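You operate a simulated robot arm through the tools that you are given. There is no shell and no other tool. Be economical: measure what you need, move in short steps, check, and stop when the job is done.

The job below is to be done with a simulated two-armed robot. You get a single attempt, and the scene is never put back.

Task
Tidy up after coffee: lid on the caddy, drawer shut, caddies slid back.
Fine: coffee and sugar caddy up against the drawers; scoop on the small drawer unit.
Where things are to end (x, y in the base frame): coffee caddy within 0.025 m of [0.64, -0.22]; sugar caddy within 0.025 m of [0.64, -0.12].

Only the result counts: the job must be done as asked and must still hold three seconds after the hand-in. Knocking over, shifting, dropping, spilling or breaking anything else fails it. A push-on lid holds only when it is set on centred and level and pressed home; a screw cap is set on level and turned clockwise until tight.

Robot
Two 7-joint arms with fingered hands on one trunk, on a base that drives. Base frame: it is fixed to the floor where the robot stands at the start and does not move with it; the origin is under the middle of the robot, x ahead of it, y to its left, z up; the surface under the hand at the start is at about z = 0.91. Readings come in m, degrees, newtons and seconds.
The left shoulder is at the start at [0.07, 0.162, 1.346], the right one opposite. With the tool pointing down near the work surface each hand reaches from about 0.26 to 0.8 m from the robot's upright axis, wherever it stands, measured 20 degrees to its own side. Places, roughly: coffee drawer [0.7, -0.2, 0.9]; top of the small drawer unit [0.8, -0.1, 1]. Payload 4 kg a hand.
The tool frame of a hand sits at the grasp point between the pads (the TCP): z along the fingers, y along the line on which they close. The tips reach 0.026 m beyond it. Largest opening 0.132 m; the body of the gripper starts 0.073 m behind the TCP. The gripper is a hand of 4 fingers: y runs from the thumb to the fingers, the wrist lies at [0, 0, -0.224] in the tool frame.
Orientation is that of the tool frame in the base frame, as a unit quaternion [x, y, z, w]. With the fingers straight down and closing along the base's y, the tool's x points along the base's -x, its y along +y and its z along -z.

Tools
- The arms move only by the tool play_rows. It takes "left_targets", "right_targets" or both (then of equal length, played together; a hand with none holds still); each is a list of rows, each an object of numbers (a shift or turn left out is 0): "ax", "ay", "az": the turn, a rotation vector about the tool's x, y, z in units of 5 degrees (1.0 is 5 degrees); "tx", "ty", "tz": the shift along the tool's x, y, z in units of 20 mm (1.0 is 20 mm). In form: [{"ax": .., "ay": .., "az": .., "tx": .., "ty": .., "tz": ..}, ...]. A call has 1 to 8 rows; each row shifts and turns the commanded pose from where the row before left it, along the tool's axes as they then stand. A call with a number of a shift or a turn outside -1 to 1 is refused whole. A row lasts 0.2 s, in which the tool goes at most 0.05 m and 8.6 degrees; a call with a longer step from one row to the next is refused whole. Where a pose cannot be reached the arm comes as near as it can. A force on the tool above 40 N (or 10 N above the force at the start of the call, whichever is more), or a blocked arm, ends the call early, and 0.2 s more pass. In this call time passes only in rows, and 0.2 s behind the last. The reply holds the time, the measured pose of the TCP, the force on the tool along the base axes, the opening and the grip force, in the units named above and with some noise, with the torque about the TCP (base axes, N m) and any sound that the robot's microphone picked up, and new pictures: "show" is both (left out), scene, wrist or none (wrist: the cameras of the hands that moved).
- Cameras (640 x 400 px; columns grow to the right, rows downward): "scene" is now at [0.1264, -0.0349, 1.5595]; the picture's right is [-0.41, -0.91, 0.00], its down [-0.69, 0.31, -0.65] and it looks along [0.59, -0.27, -0.76] (base axes); focal length 276 px, centre (320, 200). "left" rides on the left gripper at [-0.073, 0.006, -0.094] in its tool frame; the picture's right is [-0.08, -1.00, 0.00], its down [0.78, -0.06, -0.62] and it looks along [0.61, -0.05, 0.79] (tool axes); focal length 230 px, centre (320, 200). "right" rides on the right gripper at [0.073, 0.006, -0.094] in its tool frame; the picture's right is [-0.08, 1.00, 0.00], its down [-0.79, -0.06, -0.62] and it looks along [-0.61, -0.05, 0.79] (tool axes); focal length 230 px, centre (320, 200). There is no depth. A picture from a camera that has moved, and an enlarged one, comes with that camera's place and axes in the base frame and with its lens. The place of the scene camera against the robot may be out by one fixed shift of up to 0.012 m in any direction.
- slide_trunk(by): slides the trunk up (or, below 0, down) by that many m; the arms and the scene camera ride with it, the base frame stays. It gives what a move gives, with no picture.
- roll_base(legs): drives the robot by 1 to 6 legs, each [ahead, left, turn to the left] in m, m and degrees, along the robot's own axes; the way and the turn of a leg run together, so that a leg with both is an arc; at most 1.5 m and 180 degrees a leg. The arms and the cameras ride along, it lands a little off, and it stops where it bumps. It gives what a move gives, and a new picture of the scene camera.
- move_fingers(finger1, finger2, finger3, thumb_bend, hand): sets how far each is bent, from 0 (flat) to 1 (curled in); at 0.3 the hand is open as for a grip, at 0.7 the pads meet at the TCP. One left out holds its place. A second passes; each finger stops where it meets its share of the squeeze, and holds until it gets a number again. It is the only way to open and close the hand. It gives what a move gives, with no picture; readings hold the bend of each and the force on the fingers (four entries, about 0 where the hand has none), thumb and palm.
- pan_tilt(pan, tilt): turns the head with the scene camera to pan (to the left, within 86 degrees either way) and tilt (down, from -29 to 69), counted from straight ahead of the robot. It gives what a move gives, and a new picture of the scene camera.
- zoom(camera, box): a new picture of the part [left, top, right, bottom] of that camera's present view, enlarged. No time passes.
- finish_job(): hands the job in; it is judged then, once.

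Work in short steps. Places have to be worked out from the pictures, the camera data and where the tool is seen: move nearer, look again, correct. Check each grasp and each placing, and mend what went wrong. You have 120 turns and 260 pictures in all, those below and enlarged ones among them. Open the grippers and draw the arms clear of the work before you hand the job in, unless the task says otherwise; then end with one line.

The tools are called after "Emit:" by a JSON object that holds its "fn" and its "kwargs". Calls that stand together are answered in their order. play_rows: Moves the arms, as the interface text tells. Its arguments: {"type":"object","properties":{"left_targets":{"type":"array","items":{"type":"object","properties":{"ax":{"type":"number"},"ay":{"type":"number"},"az":{"type":"number"},"tx":{"type":"number"},"ty":{"type":"number"},"tz":{"type":"number"}}}},"right_targets":{"type":"array","items":{"type":"object","properties":{"ax":{"type":"number"},"ay":{"type":"number"},"az":{"type":"number"},"tx":{"type":"number"},"ty":{"type":"number"},"tz":{"type":"number"}}}},"show":{"type":"string","enum":["both","scene","wrist","none"]}},"required":[]} The other tools are called the same way: slide_trunk (by) slides the trunk up or down; move_fingers (finger1, finger2, finger3, thumb_bend, hand) moves the fingers one by one; roll_base (legs) drives the base; pan_tilt (pan, tilt) turns the head that bears the scene camera; zoom (camera, box) takes an enlarged picture of a part of a camera's view; finish_job () hands the job in.

At the start:

```text
clock: 0.0
left_tcp_pos: [0.4097, 0.0237, 1.248]
left_ee_rot: [0.001, 1.0, -0.001, 0.0]
left_force: [1.2, -0.3, -0.2]
left_torque: [0.02, 0.01, -0.03]
left_opening: 0.1318
left_grip_force: 0.2
left_shape: jaw
left_bend: [0.3, 0.3, 0.3, 0.3]
left_finger forces: [0.0, 0.0, 0.0, 0.1, 0.0, 0.0]
right_tcp_pos: [0.4837, -0.3972, 1.1866]
right_ee_rot: [0.001, 1.0, 0.0, 0.0]
right_force: [-0.2, 1.0, 0.6]
right_torque: [-0.04, 0.01, -0.03]
right_opening: 0.132
right_grip_force: 0.0
right_shape: jaw
right_bend: [0.3, 0.3, 0.3, 0.3]
right_finger forces: [0.1, 0.0, 0.0, 0.0, 0.0, 0.0]
trunk travel left (down, up): [-0.825, 0.115]
robot x, y, heading: [-0.0016, -0.0003, -0.0]
head pan, tilt: [-24.5, 49.3]
```

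scene: 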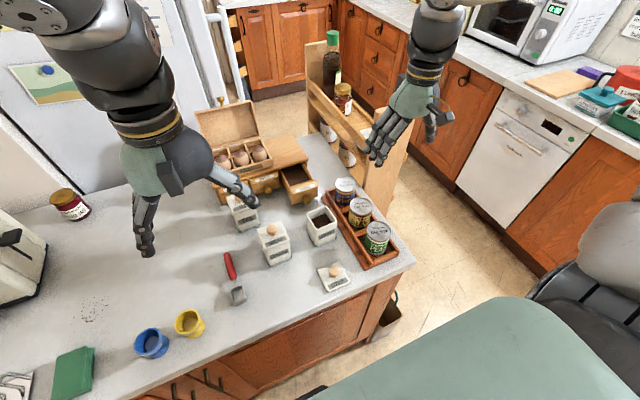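
right: 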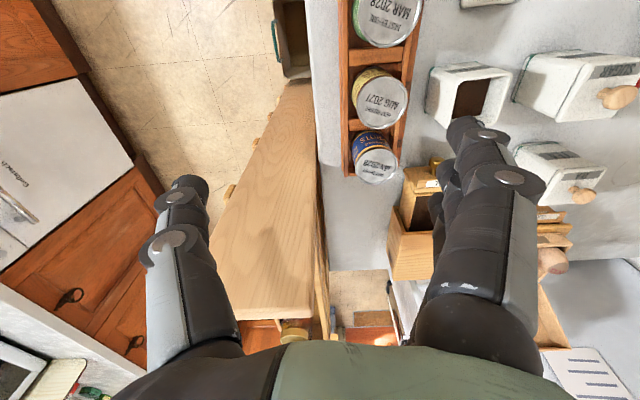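
left: 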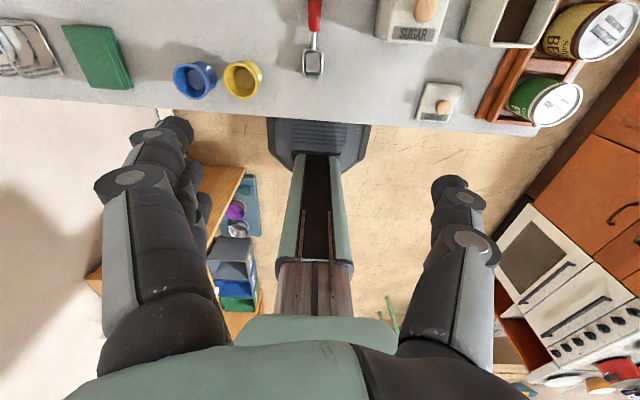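

I start by looking closely at the work area with caddies, drawer and scoop.

Emit:
{"fn": "zoom", "kwargs": {"camera": "scene", "box": [200, 80, 420, 310]}}

Emit:
{"fn": "zoom", "kwargs": {"camera": "right", "box": [320, 0, 640, 300]}}

```text
1.74 times, centred on (310, 195) of scene
camera zoom: at [0.1264, -0.0349, 1.5595], right [-0.41, -0.91, 0.0], down [-0.69, 0.31, -0.65], along [0.59, -0.27, -0.76], focal length 479 px, centre (337, 209)
```

zoom: 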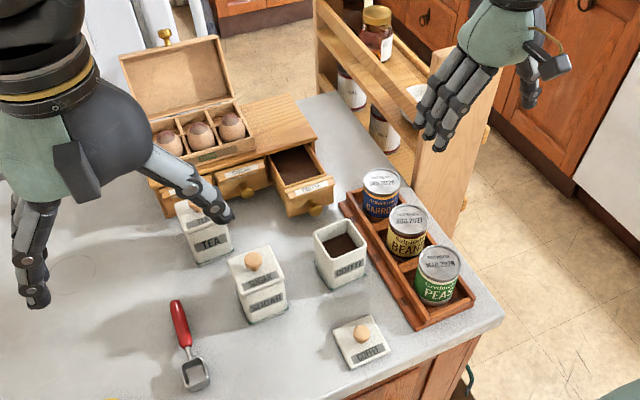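

```text
1.33 times, centred on (480, 150) of right
camera zoom: at [0.4109, -0.39, 1.2798], right [0.08, 1.0, 0.0], down [0.79, -0.06, 0.62], along [0.61, -0.05, -0.79], focal length 307 px, centre (107, 267)
```

zoom: 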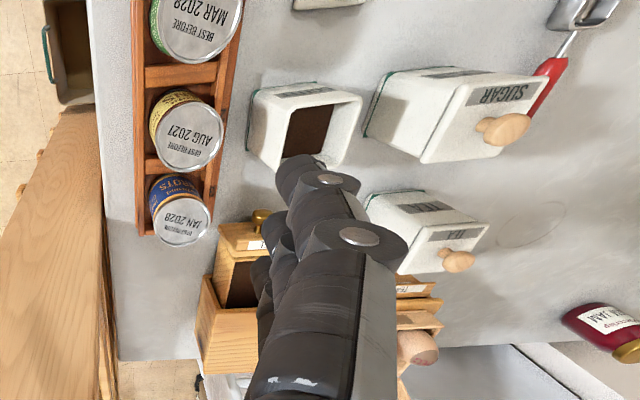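

The left hand hides the drawers; I draw it out to the left for a clear view.

Emit:
{"fn": "play_rows", "kwargs": {"left_targets": [{"ty": 1, "tx": 0.5}, {"ty": 1, "tx": 0.5}, {"ty": 1, "tx": 0.5}, {"ty": 1, "tx": 0.5}, {"ty": 1, "tx": 0.5}, {"ty": 1, "tx": 0.5}, {"ty": 1, "tx": 0.5}, {"ty": 1, "tx": 0.5}], "show": "none"}}

Emit:
{"fn": "zoom", "kwargs": {"camera": "scene", "box": [180, 90, 300, 165]}}

Emit:
{"fn": "zoom", "kwargs": {"camera": "scene", "box": [200, 170, 400, 310]}}

Emit:
{"fn": "zoom", "kwargs": {"camera": "scene", "box": [180, 90, 340, 210]}}

```text
clock: 1.8
left_tcp_pos: [0.3302, 0.1851, 1.2483]
left_ee_rot: [0.0, 1.0, -0.001, 0.0]
left_force: [-0.1, 0.1, 0.0]
left_torque: [-0.01, -0.02, 0.0]
left_opening: 0.1317
left_grip_force: 0.1
left_shape: jaw
left_bend: [0.3, 0.3, 0.3, 0.3]
left_finger forces: [0.0, 0.1, 0.1, 0.0, 0.0, 0.0]
right_tcp_pos: [0.4827, -0.395, 1.1869]
right_ee_rot: [-0.001, 1.0, -0.001, 0.0]
right_force: [0.2, 0.6, 0.6]
right_torque: [-0.01, -0.01, -0.01]
right_opening: 0.1319
right_grip_force: 0.0
right_shape: jaw
right_bend: [0.3, 0.3, 0.3, 0.3]
right_finger forces: [0.1, 0.0, 0.0, 0.0, 0.0, 0.1]
trunk travel left (down, up): [-0.825, 0.115]
robot x, y, heading: [0.0008, -0.0011, -0.1]
head pan, tilt: [-24.5, 49.3]
```

```text
5.33 times, centred on (240, 128) of scene
camera zoom: at [0.1251, -0.0333, 1.5596], right [-0.41, -0.91, 0.0], down [-0.69, 0.31, -0.65], along [0.59, -0.27, -0.76], focal length 1470 px, centre (747, 587)
```

zoom: 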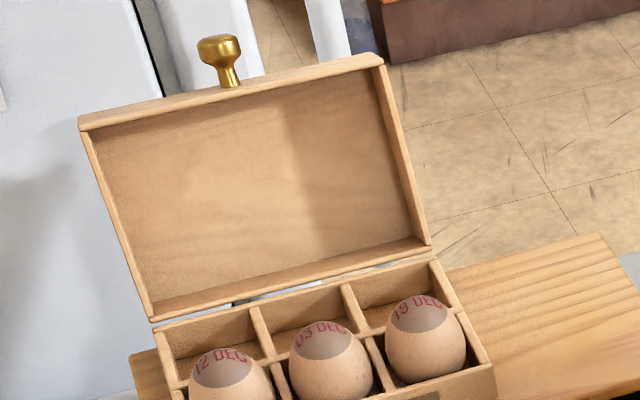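

```text
2.86 times, centred on (300, 240) of scene
camera zoom: at [0.1251, -0.0333, 1.5596], right [-0.41, -0.91, 0.0], down [-0.69, 0.31, -0.65], along [0.59, -0.27, -0.76], focal length 787 px, centre (377, 86)
```

zoom: 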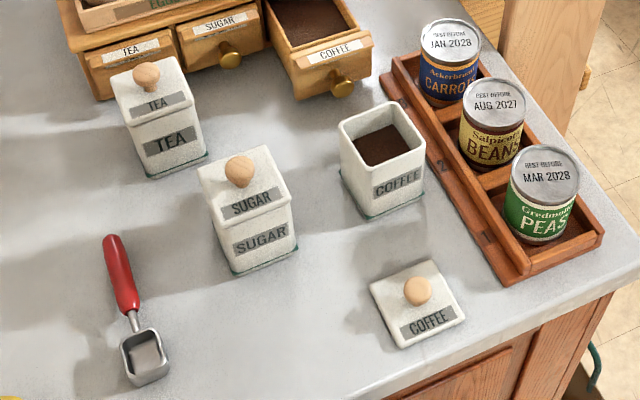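

```text
3.33 times, centred on (260, 150) of scene
camera zoom: at [0.1251, -0.0333, 1.5596], right [-0.41, -0.91, 0.0], down [-0.69, 0.31, -0.65], along [0.59, -0.27, -0.76], focal length 919 px, centre (520, 367)
```

zoom: 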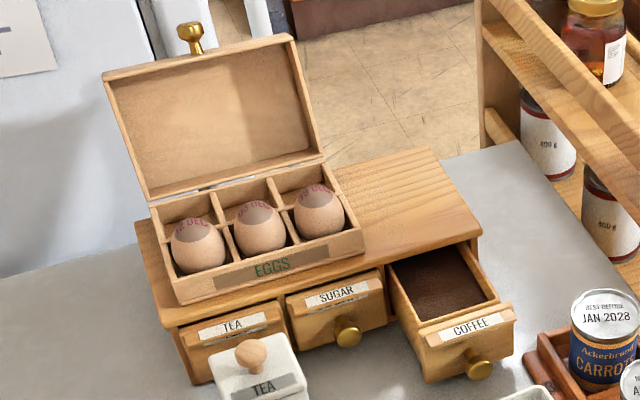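

The geometry from the picture: coffee caddy about (0.515,-0.217), sugar (0.513,-0.085), lid (0.39,-0.193), drawer front about x 0.64 and the rim z near 0.98. I bring the right hand above the lid to check with its wrist camera.

Emit:
{"fn": "play_rows", "kwargs": {"right_targets": [{"ty": 1, "tx": 0.58}, {"ty": 1, "tx": 0.58}, {"ty": 1, "tx": 0.58}, {"ty": 1, "tx": 0.58}, {"ty": 1, "tx": 0.58}, {"ty": 1, "tx": 0.58}, {"ty": 1, "tx": 0.58}, {"ty": 1, "tx": 0.58}], "show": "none"}}

Emit:
{"fn": "play_rows", "kwargs": {"right_targets": [{"ty": 1, "tz": 1}, {"ty": 1, "tz": 1}, {"tz": 1}]}}

```text
clock: 3.6
left_tcp_pos: [0.3292, 0.1854, 1.2481]
left_ee_rot: [0.0, 1.0, 0.0, 0.0]
left_force: [-0.1, -0.4, -0.3]
left_torque: [0.01, 0.0, -0.01]
left_opening: 0.1315
left_grip_force: 0.2
left_shape: jaw
left_bend: [0.3, 0.3, 0.3, 0.3]
left_finger forces: [0.0, 0.0, 0.0, 0.0, 0.0, 0.1]
right_tcp_pos: [0.3908, -0.2355, 1.187]
right_ee_rot: [0.0, 1.0, 0.0, 0.001]
right_force: [-0.7, -0.1, -0.2]
right_torque: [-0.03, -0.06, -0.01]
right_opening: 0.1317
right_grip_force: 0.1
right_shape: jaw
right_bend: [0.3, 0.3, 0.3, 0.3]
right_finger forces: [0.0, 0.0, 0.0, 0.1, 0.0, 0.0]
trunk travel left (down, up): [-0.825, 0.115]
robot x, y, heading: [0.0008, 0.0017, -0.0]
head pan, tilt: [-24.5, 49.3]
```

```text
clock: 4.4
left_tcp_pos: [0.33, 0.1845, 1.2476]
left_ee_rot: [-0.001, 1.0, 0.001, 0.0]
left_force: [0.4, -0.4, 0.3]
left_torque: [0.01, 0.0, 0.01]
left_opening: 0.1318
left_grip_force: 0.1
left_shape: jaw
left_bend: [0.3, 0.3, 0.3, 0.3]
left_finger forces: [0.1, 0.0, 0.0, 0.0, 0.0, 0.1]
right_tcp_pos: [0.3924, -0.1972, 1.1257]
right_ee_rot: [0.0, 1.0, 0.001, 0.0]
right_force: [-0.1, 0.0, 0.6]
right_torque: [0.03, -0.02, 0.02]
right_opening: 0.1319
right_grip_force: 0.1
right_shape: jaw
right_bend: [0.3, 0.3, 0.3, 0.3]
right_finger forces: [0.0, 0.0, 0.1, 0.0, 0.1, 0.1]
trunk travel left (down, up): [-0.825, 0.115]
robot x, y, heading: [0.0002, -0.0001, -0.0]
head pan, tilt: [-24.5, 49.3]
camera scene: at [0.127, -0.0365, 1.5594], right [-0.41, -0.91, 0.0], down [-0.69, 0.32, -0.65], along [0.59, -0.27, -0.76], focal length 276 px, centre (320, 200)
camera right: at [0.3187, -0.1909, 1.2192], right [0.08, 1.0, 0.0], down [0.79, -0.06, 0.62], along [0.61, -0.05, -0.79], focal length 230 px, centre (320, 200)
```

scene: 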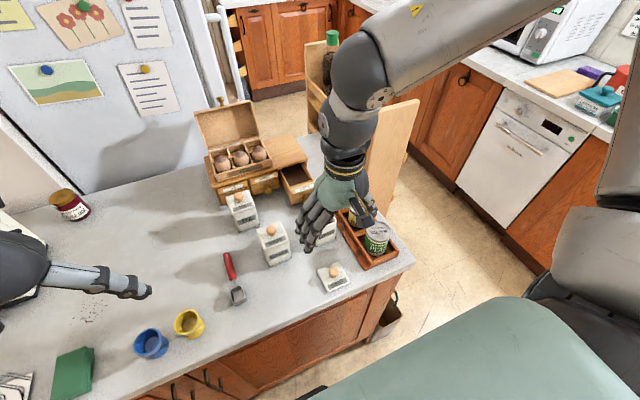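
right: 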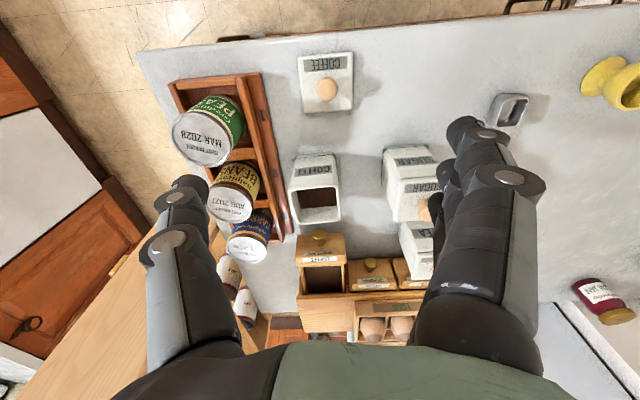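

The wrist camera puts the lid near (0.378,-0.188). I enlarge its view to pin lid, caddy and drawer.

Emit:
{"fn": "zoom", "kwargs": {"camera": "right", "box": [260, 40, 460, 165]}}

Emit:
{"fn": "zoom", "kwargs": {"camera": "right", "box": [260, 140, 460, 340]}}

```text
3.20 times, centred on (360, 102) of right
camera zoom: at [0.3187, -0.1909, 1.2192], right [0.08, 1.0, 0.0], down [0.79, -0.06, 0.62], along [0.61, -0.05, -0.79], focal length 736 px, centre (192, 512)
```

zoom: 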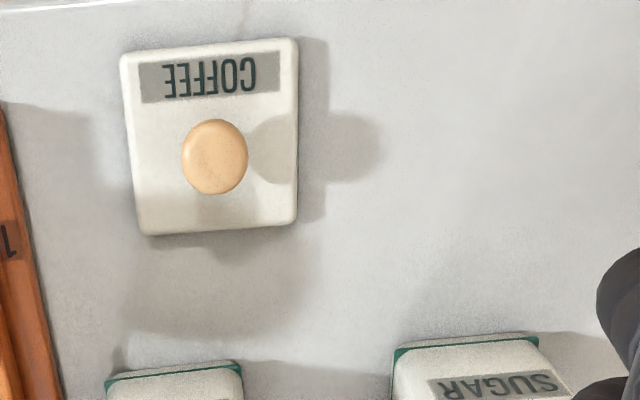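

```text
2.00 times, centred on (360, 240) of right
camera zoom: at [0.3187, -0.1909, 1.2192], right [0.08, 1.0, 0.0], down [0.79, -0.06, 0.62], along [0.61, -0.05, -0.79], focal length 460 px, centre (240, 120)
```

zoom: 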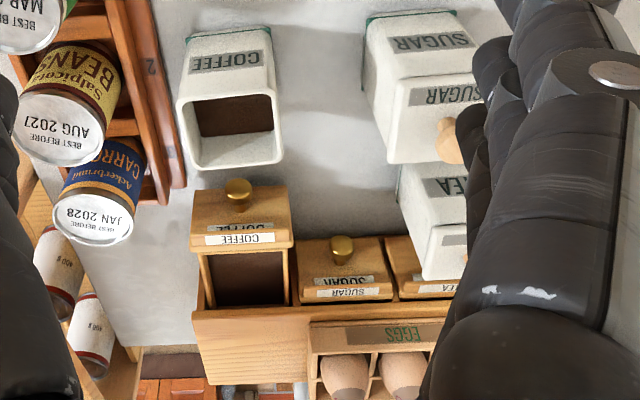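

Lid centre (0.3775,-0.1885), knob about z 0.94. I move over it and go down to z≈0.98, then look.

Emit:
{"fn": "play_rows", "kwargs": {"right_targets": [{"tx": 0.75, "ty": 0.43, "tz": 1}, {"tz": 1}, {"tz": 1}, {"tz": 1}, {"tz": 1}, {"tz": 1}, {"tz": 1}]}}

Emit:
{"fn": "move_fingers", "kwargs": {"hand": "right", "finger1": 0.5, "finger2": 0.5, "finger3": 0.5, "thumb_bend": 0.5}}

Emit:
{"fn": "zoom", "kwargs": {"camera": "right", "box": [160, 100, 480, 300]}}

Emit:
{"fn": "zoom", "kwargs": {"camera": "scene", "box": [240, 180, 440, 320]}}

```text
clock: 6.0
left_tcp_pos: [0.3312, 0.184, 1.2478]
left_ee_rot: [0.001, 1.0, 0.0, 0.0]
left_force: [0.6, -0.4, 0.2]
left_torque: [-0.02, 0.01, 0.0]
left_opening: 0.1321
left_grip_force: 0.0
left_shape: jaw
left_bend: [0.3, 0.3, 0.3, 0.3]
left_finger forces: [0.1, 0.0, 0.1, 0.1, 0.0, 0.0]
right_tcp_pos: [0.3775, -0.187, 0.9864]
right_ee_rot: [-0.001, 1.0, 0.0, 0.001]
right_force: [0.2, -0.2, -0.2]
right_torque: [0.0, 0.03, -0.01]
right_opening: 0.1318
right_grip_force: 0.0
right_shape: jaw
right_bend: [0.3, 0.3, 0.3, 0.3]
right_finger forces: [0.1, 0.1, 0.1, 0.0, 0.0, 0.0]
trunk travel left (down, up): [-0.825, 0.115]
robot x, y, heading: [-0.0009, 0.0, 0.2]
head pan, tilt: [-24.5, 49.3]
camera scene: at [0.1271, -0.0349, 1.5595], right [-0.41, -0.91, 0.0], down [-0.69, 0.31, -0.65], along [0.59, -0.27, -0.76], focal length 276 px, centre (320, 200)
camera right: at [0.3046, -0.1814, 1.0796], right [0.08, 1.0, 0.0], down [0.78, -0.06, 0.62], along [0.61, -0.05, -0.79], focal length 230 px, centre (320, 200)
```

scene: 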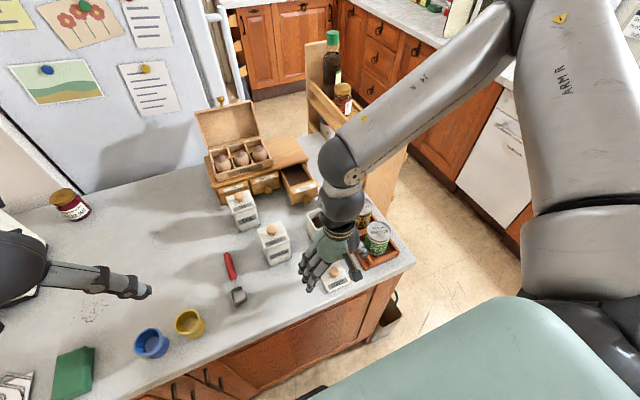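
right: 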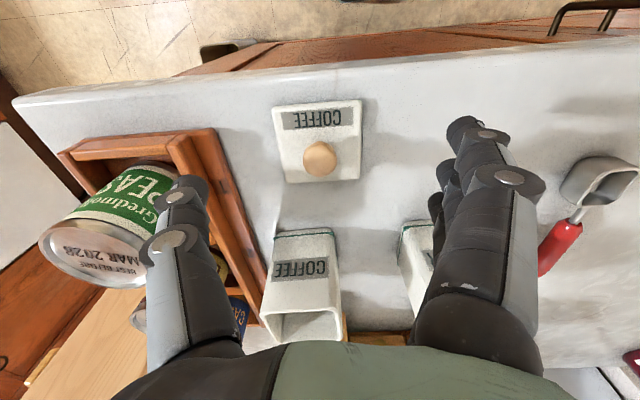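

```text
clock: 7.0
left_tcp_pos: [0.3292, 0.184, 1.2479]
left_ee_rot: [0.0, 1.0, 0.0, 0.0]
left_force: [0.3, 0.5, 0.0]
left_torque: [0.0, 0.02, -0.01]
left_opening: 0.1318
left_grip_force: 0.1
left_shape: jaw
left_bend: [0.3, 0.3, 0.3, 0.3]
left_finger forces: [0.0, 0.0, 0.0, 0.0, 0.1, 0.0]
right_tcp_pos: [0.3774, -0.1878, 0.9862]
right_ee_rot: [0.0, 1.0, 0.0, 0.001]
right_force: [-0.5, -0.8, 0.2]
right_torque: [-0.01, 0.0, -0.02]
right_opening: 0.0717
right_grip_force: 0.1
right_shape: fingers
right_bend: [0.5, 0.5, 0.5, 0.5]
right_finger forces: [0.0, 0.0, 0.0, 0.1, 0.0, 0.1]
trunk travel left (down, up): [-0.825, 0.115]
robot x, y, heading: [-0.0007, -0.0026, 0.0]
head pan, tilt: [-24.5, 49.3]
```

```text
2.00 times, centred on (320, 200) of right
camera zoom: at [0.3038, -0.1813, 1.08], right [0.08, 1.0, 0.0], down [0.78, -0.06, 0.62], along [0.61, -0.05, -0.79], focal length 460 px, centre (320, 200)
```

zoom: 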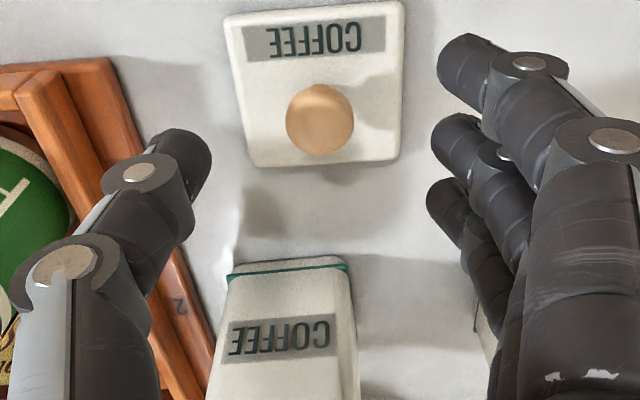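

```text
2.86 times, centred on (340, 250) of scene
camera zoom: at [0.1263, -0.0348, 1.5595], right [-0.41, -0.91, 0.0], down [-0.69, 0.31, -0.65], along [0.59, -0.27, -0.76], focal length 787 px, centre (263, 57)
```

zoom: 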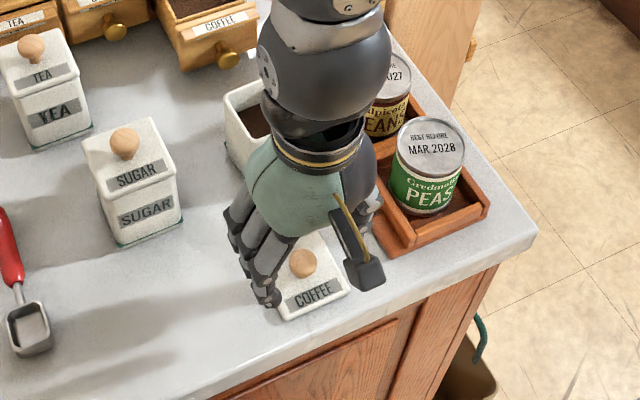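

Knob is centred between the pads. I go down to z≈0.952 and close on the knob.

Emit:
{"fn": "play_rows", "kwargs": {"right_targets": [{"tz": 0.85}, {"tz": 0.85}], "show": "none"}}

Emit:
{"fn": "move_fingers", "kwargs": {"hand": "right", "finger1": 0.7, "finger2": 0.75, "finger3": 0.7, "thumb_bend": 0.75}}

Emit:
{"fn": "zoom", "kwargs": {"camera": "right", "box": [160, 100, 480, 300]}}

```text
clock: 7.6
left_tcp_pos: [0.3294, 0.1834, 1.2481]
left_ee_rot: [0.0, 1.0, 0.0, 0.0]
left_force: [-0.1, 0.8, -0.6]
left_torque: [0.03, 0.0, 0.02]
left_opening: 0.1318
left_grip_force: 0.0
left_shape: jaw
left_bend: [0.3, 0.3, 0.3, 0.3]
left_finger forces: [0.0, 0.0, 0.0, 0.0, 0.1, 0.0]
right_tcp_pos: [0.3767, -0.1962, 0.959]
right_ee_rot: [0.0, 1.0, 0.002, 0.0]
right_force: [0.5, 0.1, 0.2]
right_torque: [0.01, 0.01, 0.02]
right_opening: 0.0716
right_grip_force: 0.1
right_shape: fingers
right_bend: [0.5, 0.5, 0.5, 0.5]
right_finger forces: [0.1, 0.1, 0.0, 0.0, 0.1, 0.1]
right hand out of reach, approached as far as the arm can: row 2
trunk travel left (down, up): [-0.825, 0.115]
robot x, y, heading: [-0.003, -0.0004, -0.0]
head pan, tilt: [-24.5, 49.3]
```

```text
clock: 8.6
left_tcp_pos: [0.3293, 0.1838, 1.2471]
left_ee_rot: [0.0, 1.0, 0.001, 0.0]
left_force: [0.9, 0.6, 0.7]
left_torque: [-0.03, 0.01, -0.03]
left_opening: 0.1316
left_grip_force: 0.0
left_shape: jaw
left_bend: [0.3, 0.3, 0.3, 0.3]
left_finger forces: [0.0, 0.0, 0.1, 0.1, 0.1, 0.0]
right_tcp_pos: [0.3765, -0.1948, 0.9596]
right_ee_rot: [0.0, 1.0, 0.0, 0.0]
right_force: [-1.0, 0.3, 1.8]
right_torque: [0.05, -0.03, -0.01]
right_opening: 0.0178
right_grip_force: 9.7
right_shape: fingers
right_bend: [0.7, 0.65, 0.69, 0.68]
right_finger forces: [0.0, 7.8, 1.7, 0.0, 9.9, 0.0]
trunk travel left (down, up): [-0.825, 0.115]
robot x, y, heading: [0.0031, -0.0004, 0.1]
head pan, tilt: [-24.5, 49.3]
```

```text
2.00 times, centred on (320, 200) of right
camera zoom: at [0.3029, -0.189, 1.053], right [0.08, 1.0, 0.0], down [0.78, -0.06, 0.62], along [0.61, -0.05, -0.79], focal length 460 px, centre (320, 200)
```

zoom: 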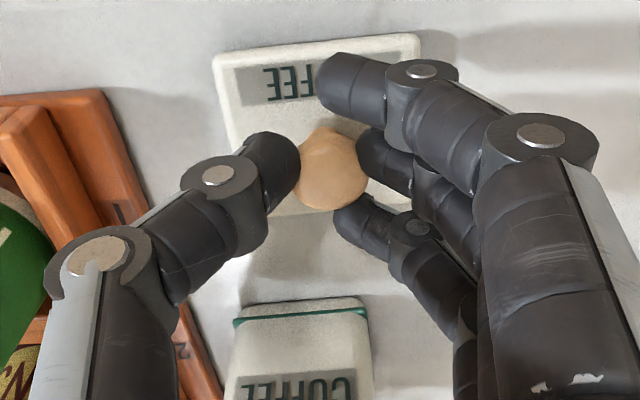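

Knob is held (9.7 N). I lift 0.12 m and look at how the lid hangs.

Emit:
{"fn": "play_rows", "kwargs": {"right_targets": [{"tz": -0.5}, {"tz": -1}, {"tz": -1}, {"tz": -1}, {"tz": -1}, {"tz": -1}, {"tz": -1}]}}

Emit:
{"fn": "zoom", "kwargs": {"camera": "right", "box": [160, 100, 480, 300]}}

Emit:
{"fn": "zoom", "kwargs": {"camera": "scene", "box": [260, 150, 440, 290]}}

```text
clock: 10.2
left_tcp_pos: [0.3275, 0.185, 1.248]
left_ee_rot: [0.0, 1.0, 0.0, 0.0]
left_force: [0.6, -1.1, 0.5]
left_torque: [0.0, -0.02, -0.01]
left_opening: 0.1318
left_grip_force: 0.2
left_shape: jaw
left_bend: [0.3, 0.3, 0.3, 0.3]
left_finger forces: [0.0, 0.0, 0.1, 0.0, 0.1, 0.1]
right_tcp_pos: [0.3747, -0.1956, 1.0881]
right_ee_rot: [0.0, 1.0, 0.0, 0.0]
right_force: [0.5, 0.0, 0.2]
right_torque: [0.0, 0.02, -0.02]
right_opening: 0.0171
right_grip_force: 10.4
right_shape: fingers
right_bend: [0.7, 0.65, 0.68, 0.69]
right_finger forces: [0.0, 8.0, 2.2, 0.0, 10.2, 0.0]
trunk travel left (down, up): [-0.825, 0.115]
robot x, y, heading: [-0.0035, 0.0011, -0.1]
head pan, tilt: [-24.5, 49.3]
camera scene: at [0.1254, -0.0346, 1.5595], right [-0.41, -0.91, 0.0], down [-0.69, 0.31, -0.65], along [0.59, -0.27, -0.76], focal length 276 px, centre (320, 200)
camera right: at [0.3018, -0.189, 1.1827], right [0.08, 1.0, 0.0], down [0.78, -0.06, 0.62], along [0.61, -0.05, -0.79], focal length 230 px, centre (320, 200)
```

scene: 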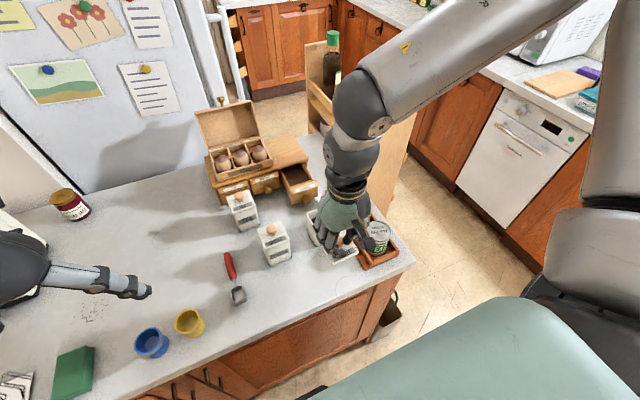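
right: 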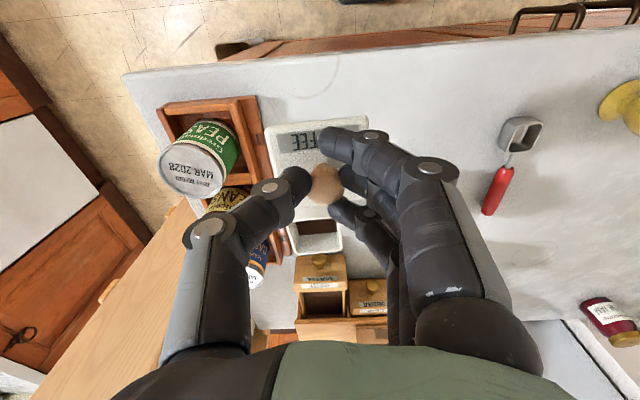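

```text
2.00 times, centred on (320, 200) of right
camera zoom: at [0.3018, -0.189, 1.1827], right [0.08, 1.0, 0.0], down [0.78, -0.06, 0.62], along [0.61, -0.05, -0.79], focal length 460 px, centre (320, 200)
```

zoom: 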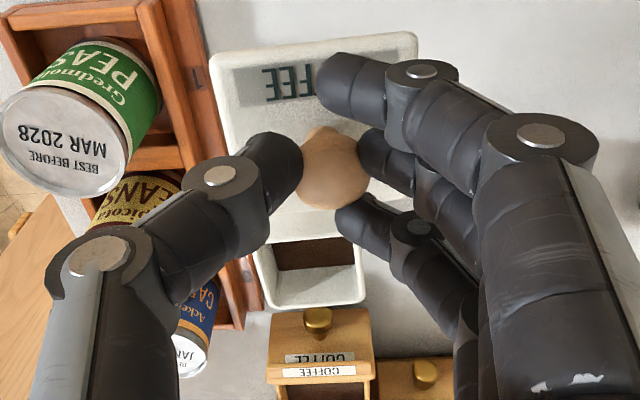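

```text
2.86 times, centred on (350, 220) of scene
camera zoom: at [0.1254, -0.0346, 1.5595], right [-0.41, -0.91, 0.0], down [-0.69, 0.31, -0.65], along [0.59, -0.27, -0.76], focal length 787 px, centre (234, 143)
```

zoom: 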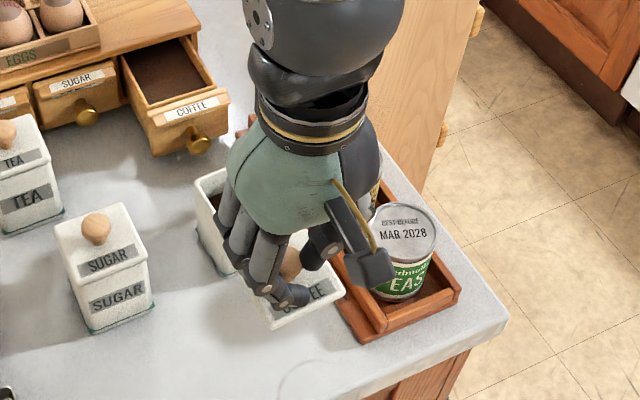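

The lid hangs level with its centre close to the TCP. I carry it over the caddy (0.508,-0.212) at this height.

Emit:
{"fn": "play_rows", "kwargs": {"right_targets": [{"tx": -0.93, "ty": -0.13}, {"tx": -0.93, "ty": -0.13}, {"tx": -0.93, "ty": -0.13}, {"tx": -0.93, "ty": -0.13}, {"tx": -0.93, "ty": -0.13}, {"tx": -0.93, "ty": -0.13}, {"tx": -0.93, "ty": -0.13}], "show": "none"}}

Emit:
{"fn": "zoom", "kwargs": {"camera": "right", "box": [160, 100, 480, 300]}}

Emit:
{"fn": "zoom", "kwargs": {"camera": "scene", "box": [260, 150, 440, 290]}}

```text
clock: 11.8
left_tcp_pos: [0.3301, 0.184, 1.2474]
left_ee_rot: [0.001, 1.0, 0.0, 0.0]
left_force: [1.0, 0.0, 0.3]
left_torque: [-0.01, 0.04, 0.03]
left_opening: 0.1317
left_grip_force: 0.0
left_shape: jaw
left_bend: [0.3, 0.3, 0.3, 0.3]
left_finger forces: [0.0, 0.1, 0.1, 0.0, 0.0, 0.0]
right_tcp_pos: [0.5063, -0.2132, 1.0894]
right_ee_rot: [0.0, 1.0, -0.001, 0.0]
right_force: [-0.1, -0.1, 0.3]
right_torque: [0.02, 0.01, 0.02]
right_opening: 0.0172
right_grip_force: 10.0
right_shape: fingers
right_bend: [0.7, 0.65, 0.68, 0.69]
right_finger forces: [0.0, 7.9, 2.3, 0.0, 10.1, 0.0]
trunk travel left (down, up): [-0.825, 0.115]
robot x, y, heading: [0.0012, -0.0036, -0.1]
head pan, tilt: [-24.5, 49.3]
```

```text
2.00 times, centred on (320, 200) of right
camera zoom: at [0.4337, -0.2072, 1.1817], right [0.08, 1.0, 0.0], down [0.79, -0.06, 0.62], along [0.61, -0.05, -0.79], focal length 460 px, centre (320, 200)
```

zoom: 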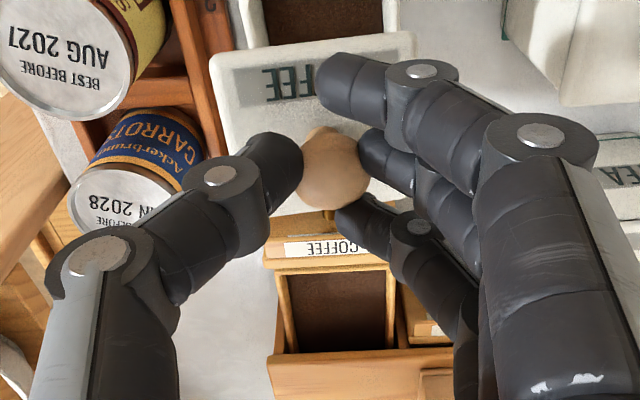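

```text
2.86 times, centred on (350, 220) of scene
camera zoom: at [0.1276, -0.035, 1.5594], right [-0.41, -0.91, 0.0], down [-0.69, 0.31, -0.65], along [0.59, -0.27, -0.76], focal length 787 px, centre (234, 143)
```

zoom: 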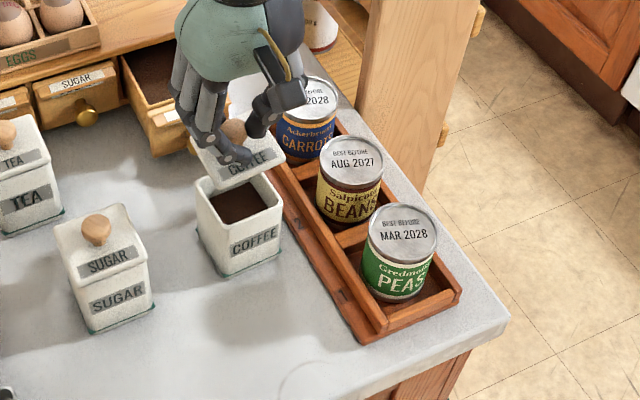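

Sideways alignment agrees within 1–2 mm. I look at the front rim to check the x alignment.

Emit:
{"fn": "zoom", "kwargs": {"camera": "right", "box": [240, 20, 400, 140]}}

Emit:
{"fn": "zoom", "kwargs": {"camera": "scene", "box": [290, 170, 370, 250]}}

```text
3.33 times, centred on (320, 80) of right
camera zoom: at [0.4337, -0.2072, 1.1817], right [0.08, 1.0, 0.0], down [0.79, -0.06, 0.62], along [0.61, -0.05, -0.79], focal length 767 px, centre (320, 600)
```

zoom: 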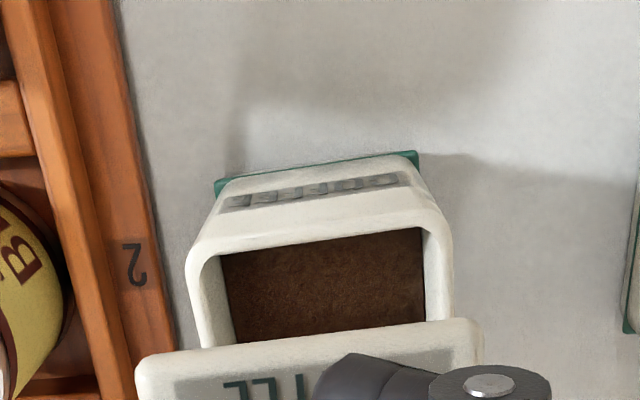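

```text
5.00 times, centred on (330, 210) of scene
camera zoom: at [0.1276, -0.035, 1.5594], right [-0.41, -0.91, 0.0], down [-0.69, 0.31, -0.65], along [0.59, -0.27, -0.76], focal length 1378 px, centre (270, 150)
```

zoom: 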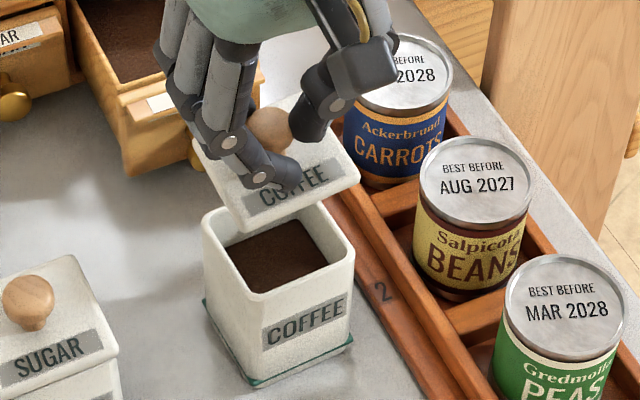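

Comparing rim and lid directly in both cameras, they line up within about 1–2 mm. I go down 0.042 m and check again.

Emit:
{"fn": "play_rows", "kwargs": {"right_targets": [{"tz": 0.7}, {"tz": 0.7}, {"tz": 0.7}], "show": "none"}}

Emit:
{"fn": "zoom", "kwargs": {"camera": "right", "box": [240, 20, 400, 140]}}

Emit:
{"fn": "zoom", "kwargs": {"camera": "scene", "box": [290, 170, 370, 250]}}

```text
clock: 12.6
left_tcp_pos: [0.3308, 0.1842, 1.2479]
left_ee_rot: [0.0, 1.0, 0.0, 0.001]
left_force: [1.0, 0.1, -0.5]
left_torque: [-0.01, 0.01, -0.02]
left_opening: 0.132
left_grip_force: 0.0
left_shape: jaw
left_bend: [0.3, 0.3, 0.3, 0.3]
left_finger forces: [0.1, 0.0, 0.0, 0.1, 0.0, 0.1]
right_tcp_pos: [0.5067, -0.2138, 1.0476]
right_ee_rot: [0.001, 1.0, 0.0, 0.0]
right_force: [0.5, -0.7, 0.8]
right_torque: [0.03, -0.05, -0.01]
right_opening: 0.017
right_grip_force: 10.1
right_shape: fingers
right_bend: [0.7, 0.65, 0.68, 0.69]
right_finger forces: [0.0, 7.8, 2.5, 0.0, 10.2, 0.1]
trunk travel left (down, up): [-0.825, 0.115]
robot x, y, heading: [0.0053, -0.0021, -0.0]
head pan, tilt: [-24.5, 49.3]
```

```text
3.33 times, centred on (320, 80) of right
camera zoom: at [0.4328, -0.2071, 1.1403], right [0.08, 1.0, 0.0], down [0.78, -0.06, 0.62], along [0.62, -0.05, -0.79], focal length 767 px, centre (320, 600)
```

zoom: 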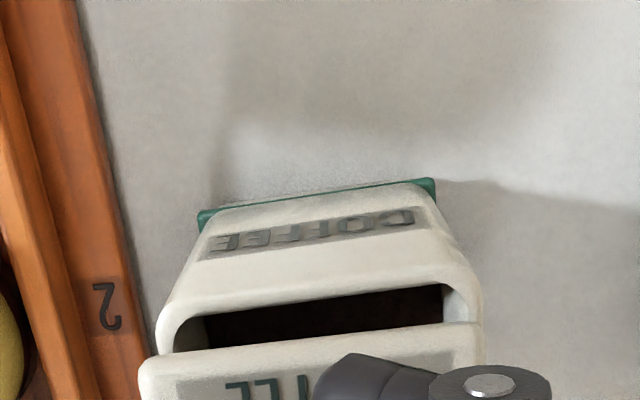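

```text
5.00 times, centred on (330, 210) of scene
camera zoom: at [0.1263, -0.035, 1.5596], right [-0.41, -0.91, 0.0], down [-0.69, 0.31, -0.65], along [0.59, -0.27, -0.76], focal length 1378 px, centre (270, 150)
```

zoom: 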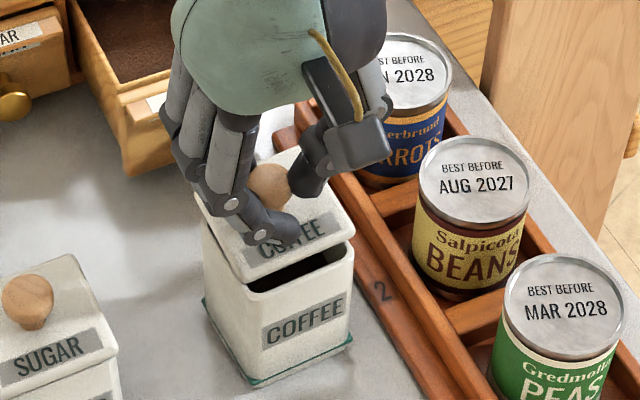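

Alignment still good (lid ~1 mm to -y). I lower gently in 4 mm steps until contact shows.

Emit:
{"fn": "play_rows", "kwargs": {"right_targets": [{"ty": 0.06, "tz": 0.2}, {"tz": 0.2}, {"tz": 0.15}], "show": "none"}}

Emit:
{"fn": "zoom", "kwargs": {"camera": "right", "box": [240, 20, 400, 140]}}

Emit:
{"fn": "zoom", "kwargs": {"camera": "scene", "box": [290, 170, 370, 250]}}

```text
clock: 13.4
left_tcp_pos: [0.3277, 0.1824, 1.2496]
left_ee_rot: [-0.001, 1.0, 0.0, 0.001]
left_force: [-0.7, 0.2, 0.2]
left_torque: [0.02, -0.01, -0.01]
left_opening: 0.1319
left_grip_force: 0.1
left_shape: jaw
left_bend: [0.3, 0.3, 0.3, 0.3]
left_finger forces: [0.0, 0.0, 0.1, 0.1, 0.1, 0.0]
right_tcp_pos: [0.5063, -0.2128, 1.0402]
right_ee_rot: [0.001, 1.0, -0.001, 0.003]
right_force: [0.5, -7.8, 27.1]
right_torque: [-0.13, -0.11, -0.02]
right_opening: 0.0172
right_grip_force: 16.5
right_shape: fingers
right_bend: [0.7, 0.69, 0.7, 0.71]
right_finger forces: [0.0, 9.2, 4.1, 0.0, 19.3, 0.0]
trunk travel left (down, up): [-0.825, 0.115]
robot x, y, heading: [0.0033, 0.0009, 0.3]
head pan, tilt: [-24.5, 49.3]
```

```text
3.33 times, centred on (320, 80) of right
camera zoom: at [0.4313, -0.2067, 1.1315], right [0.08, 1.0, 0.0], down [0.78, -0.06, 0.62], along [0.62, -0.05, -0.78], focal length 767 px, centre (320, 600)
```

zoom: 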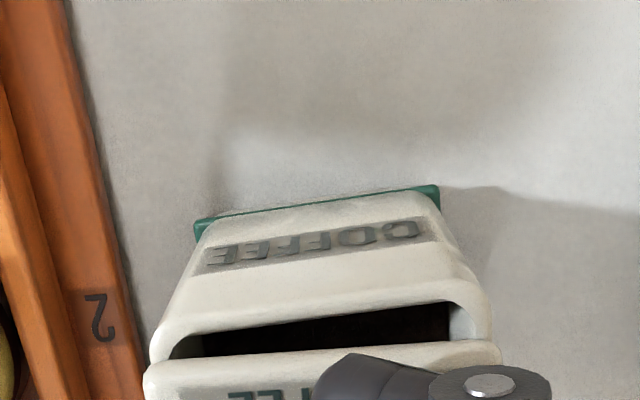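

```text
5.00 times, centred on (330, 210) of scene
camera zoom: at [0.1233, -0.0355, 1.5601], right [-0.42, -0.91, 0.0], down [-0.69, 0.31, -0.65], along [0.59, -0.27, -0.76], focal length 1378 px, centre (270, 150)
```

zoom: 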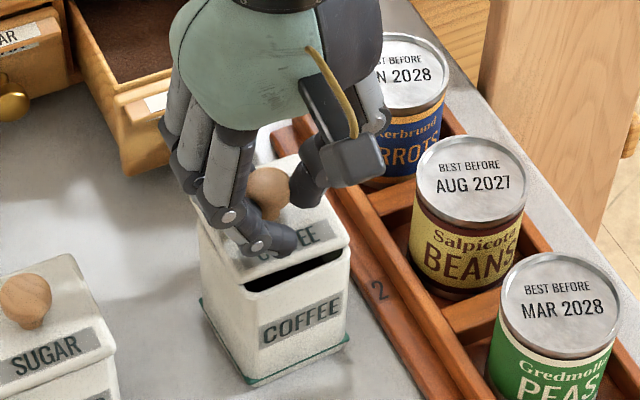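

Contact at 27 N with a -y reaction and torque pointing to the +y side, so the lid is a bit too far to +y. I raise 6 mm, shift 3 mm to -y and look before lowering.

Emit:
{"fn": "play_rows", "kwargs": {"right_targets": [{"tz": -0.3}, {"ty": -0.15}], "show": "none"}}

Emit:
{"fn": "zoom", "kwargs": {"camera": "right", "box": [240, 40, 400, 160]}}

Emit:
{"fn": "zoom", "kwargs": {"camera": "scene", "box": [300, 180, 360, 240]}}

```text
clock: 14.0
left_tcp_pos: [0.3298, 0.1855, 1.2485]
left_ee_rot: [-0.001, 1.0, 0.0, 0.0]
left_force: [1.0, 0.0, -0.6]
left_torque: [-0.03, 0.01, 0.02]
left_opening: 0.1318
left_grip_force: 0.0
left_shape: jaw
left_bend: [0.3, 0.3, 0.3, 0.3]
left_finger forces: [0.1, 0.0, 0.0, 0.0, 0.1, 0.0]
right_tcp_pos: [0.5041, -0.2144, 1.0404]
right_ee_rot: [0.0, 1.0, 0.0, -0.003]
right_force: [-0.1, 0.7, 1.6]
right_torque: [0.07, -0.03, 0.03]
right_opening: 0.0167
right_grip_force: 11.5
right_shape: fingers
right_bend: [0.7, 0.66, 0.68, 0.7]
right_finger forces: [0.0, 8.9, 4.2, 0.0, 10.5, 0.1]
trunk travel left (down, up): [-0.825, 0.115]
robot x, y, heading: [-0.0004, -0.0013, -0.2]
head pan, tilt: [-24.5, 49.3]
```

```text
3.33 times, centred on (320, 100) of right
camera zoom: at [0.4313, -0.2079, 1.1346], right [0.08, 1.0, 0.0], down [0.79, -0.06, 0.61], along [0.61, -0.05, -0.79], focal length 767 px, centre (320, 533)
```

zoom: 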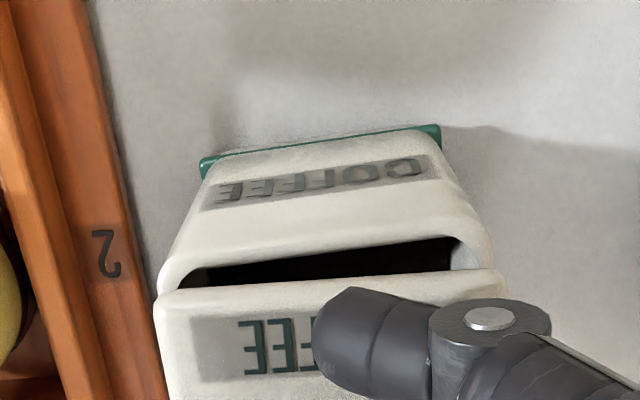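

```text
6.67 times, centred on (330, 210) of scene
camera zoom: at [0.1257, -0.0342, 1.5593], right [-0.41, -0.91, 0.0], down [-0.69, 0.31, -0.65], along [0.59, -0.27, -0.76], focal length 1837 px, centre (253, 133)
```

zoom: 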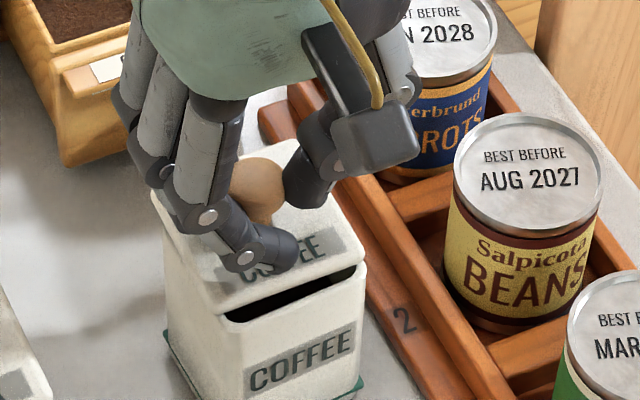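

Both cameras look from the same side, so the x alignment is uncertain. I turn the left hand by 90° so its wrist camera can look at the lid from the left side.

Emit:
{"fn": "play_rows", "kwargs": {"left_targets": [{"az": -1}, {"az": -1}, {"az": -1}, {"az": -1}, {"az": -1}, {"az": -1}, {"az": -1}, {"az": -1}], "show": "none"}}

Emit:
{"fn": "play_rows", "kwargs": {"left_targets": [{"az": -1}, {"az": -1}, {"az": -1}, {"az": -1}, {"az": -1}, {"az": -1}, {"az": -1}, {"az": -1}], "show": "none"}}

Emit:
{"fn": "play_rows", "kwargs": {"left_targets": [{"az": -1}, {"az": -1}, {"tx": 0.8, "ty": -1, "tz": 1}, {"tx": 0.8, "ty": -1, "tz": 1}, {"tx": 0.8, "ty": -1, "tz": 1}, {"tx": 0.8, "ty": -1, "tz": 1}, {"tx": 0.8, "ty": -1, "tz": 1}, {"tx": 0.8, "ty": -1, "tz": 1}]}}

```text
clock: 15.8
left_tcp_pos: [0.3288, 0.1838, 1.2482]
left_ee_rot: [-0.343, 0.939, 0.0, 0.0]
left_force: [0.0, 0.7, -0.4]
left_torque: [0.02, -0.02, 0.0]
left_opening: 0.1318
left_grip_force: 0.0
left_shape: jaw
left_bend: [0.3, 0.3, 0.3, 0.3]
left_finger forces: [0.0, 0.0, 0.0, 0.1, 0.0, 0.0]
right_tcp_pos: [0.5066, -0.2146, 1.0428]
right_ee_rot: [0.0, 1.0, 0.001, 0.0]
right_force: [-0.2, 0.8, 0.0]
right_torque: [0.02, 0.02, 0.0]
right_opening: 0.0166
right_grip_force: 11.1
right_shape: fingers
right_bend: [0.7, 0.66, 0.68, 0.7]
right_finger forces: [0.0, 8.5, 4.0, 0.1, 10.6, 0.0]
trunk travel left (down, up): [-0.825, 0.115]
robot x, y, heading: [-0.0027, -0.0015, 0.1]
head pan, tilt: [-24.5, 49.3]
```

```text
clock: 17.6
left_tcp_pos: [0.3282, 0.183, 1.2479]
left_ee_rot: [-0.644, 0.765, 0.0, 0.0]
left_force: [0.4, 0.3, -0.2]
left_torque: [0.0, 0.04, -0.01]
left_opening: 0.1319
left_grip_force: 0.0
left_shape: jaw
left_bend: [0.3, 0.3, 0.3, 0.3]
left_finger forces: [0.1, 0.0, 0.0, 0.0, 0.0, 0.0]
right_tcp_pos: [0.5056, -0.2155, 1.0415]
right_ee_rot: [0.0, 1.0, 0.0, 0.0]
right_force: [-0.3, -0.6, 1.2]
right_torque: [0.01, 0.02, -0.02]
right_opening: 0.0169
right_grip_force: 11.4
right_shape: fingers
right_bend: [0.7, 0.66, 0.68, 0.7]
right_finger forces: [0.1, 8.4, 4.1, 0.1, 10.6, 0.1]
trunk travel left (down, up): [-0.825, 0.115]
robot x, y, heading: [-0.0045, 0.0056, -0.2]
head pan, tilt: [-24.5, 49.3]
```

```text
clock: 19.4
left_tcp_pos: [0.4495, 0.0883, 1.1266]
left_ee_rot: [0.707, -0.707, -0.001, 0.0]
left_force: [-0.2, 0.2, 0.5]
left_torque: [0.01, 0.02, 0.01]
left_opening: 0.1321
left_grip_force: 0.1
left_shape: jaw
left_bend: [0.3, 0.3, 0.3, 0.3]
left_finger forces: [0.0, 0.0, 0.0, 0.1, 0.0, 0.1]
right_tcp_pos: [0.5056, -0.215, 1.0419]
right_ee_rot: [0.001, 1.0, 0.0, -0.001]
right_force: [-0.9, 1.0, 1.7]
right_torque: [0.05, -0.02, 0.04]
right_opening: 0.0163
right_grip_force: 11.6
right_shape: fingers
right_bend: [0.7, 0.65, 0.68, 0.7]
right_finger forces: [0.0, 8.7, 4.0, 0.0, 10.7, 0.0]
trunk travel left (down, up): [-0.825, 0.115]
robot x, y, heading: [0.0004, 0.0036, 0.0]
head pan, tilt: [-24.5, 49.3]
camera scene: at [0.1277, -0.0357, 1.5594], right [-0.41, -0.91, 0.0], down [-0.69, 0.31, -0.65], along [0.59, -0.27, -0.76], focal length 276 px, centre (320, 200)
camera left: at [0.4453, 0.1605, 1.2213], right [1.0, 0.08, 0.0], down [0.06, -0.79, 0.62], along [0.05, -0.61, -0.79], focal length 230 px, centre (320, 200)
```

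scene: 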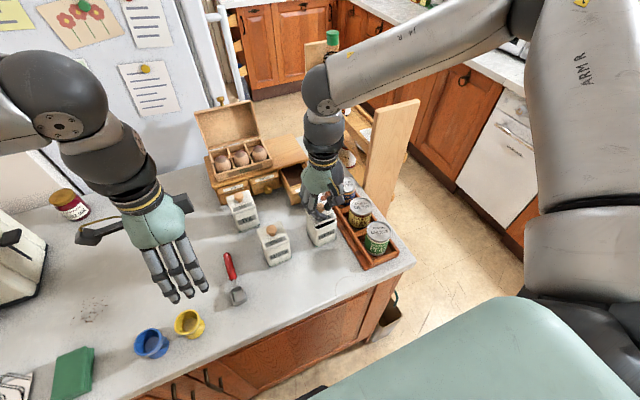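
left: 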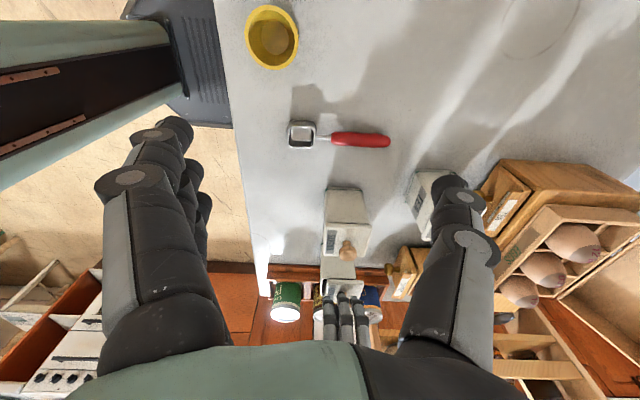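

The left camera now sees the coffee caddy behind the sugar one; I enlarge it.

Emit:
{"fn": "zoom", "kwargs": {"camera": "left", "box": [290, 180, 400, 350]}}

```text
2.35 times, centred on (345, 265) of left
camera zoom: at [0.4453, 0.1605, 1.2213], right [1.0, 0.08, 0.0], down [0.06, -0.79, 0.62], along [0.05, -0.61, -0.79], focal length 541 px, centre (261, 47)
```

zoom: 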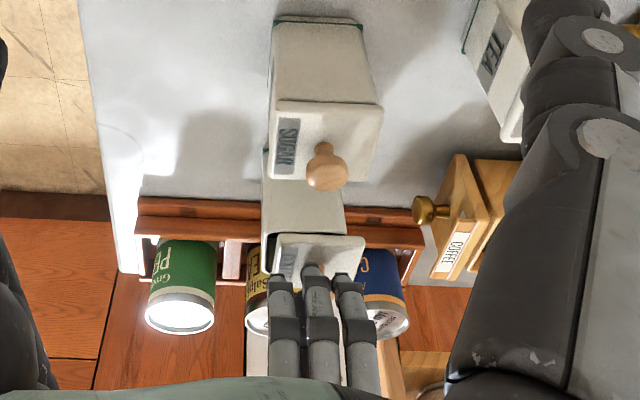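

Emit:
{"fn": "zoom", "kwargs": {"camera": "left", "box": [325, 220, 365, 310]}}

Emit:
{"fn": "zoom", "kwargs": {"camera": "left", "box": [325, 250, 365, 275]}}

```text
4.44 times, centred on (345, 265) of left
camera zoom: at [0.4453, 0.1605, 1.2213], right [1.0, 0.08, 0.0], down [0.06, -0.79, 0.62], along [0.05, -0.61, -0.79], focal length 1022 px, centre (209, -89)
```

zoom: 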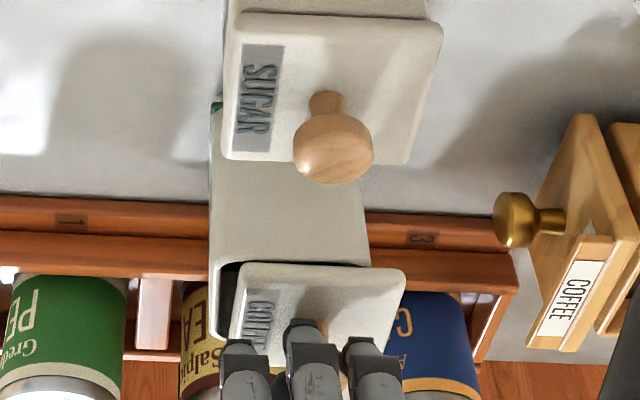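

```text
16.00 times, centred on (345, 262) of left
camera zoom: at [0.4453, 0.1605, 1.2213], right [1.0, 0.08, 0.0], down [0.06, -0.79, 0.62], along [0.05, -0.61, -0.79], focal length 3681 px, centre (-80, -800)
```

zoom: 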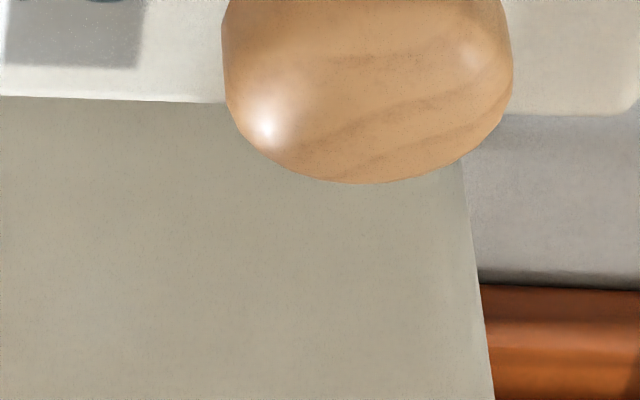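

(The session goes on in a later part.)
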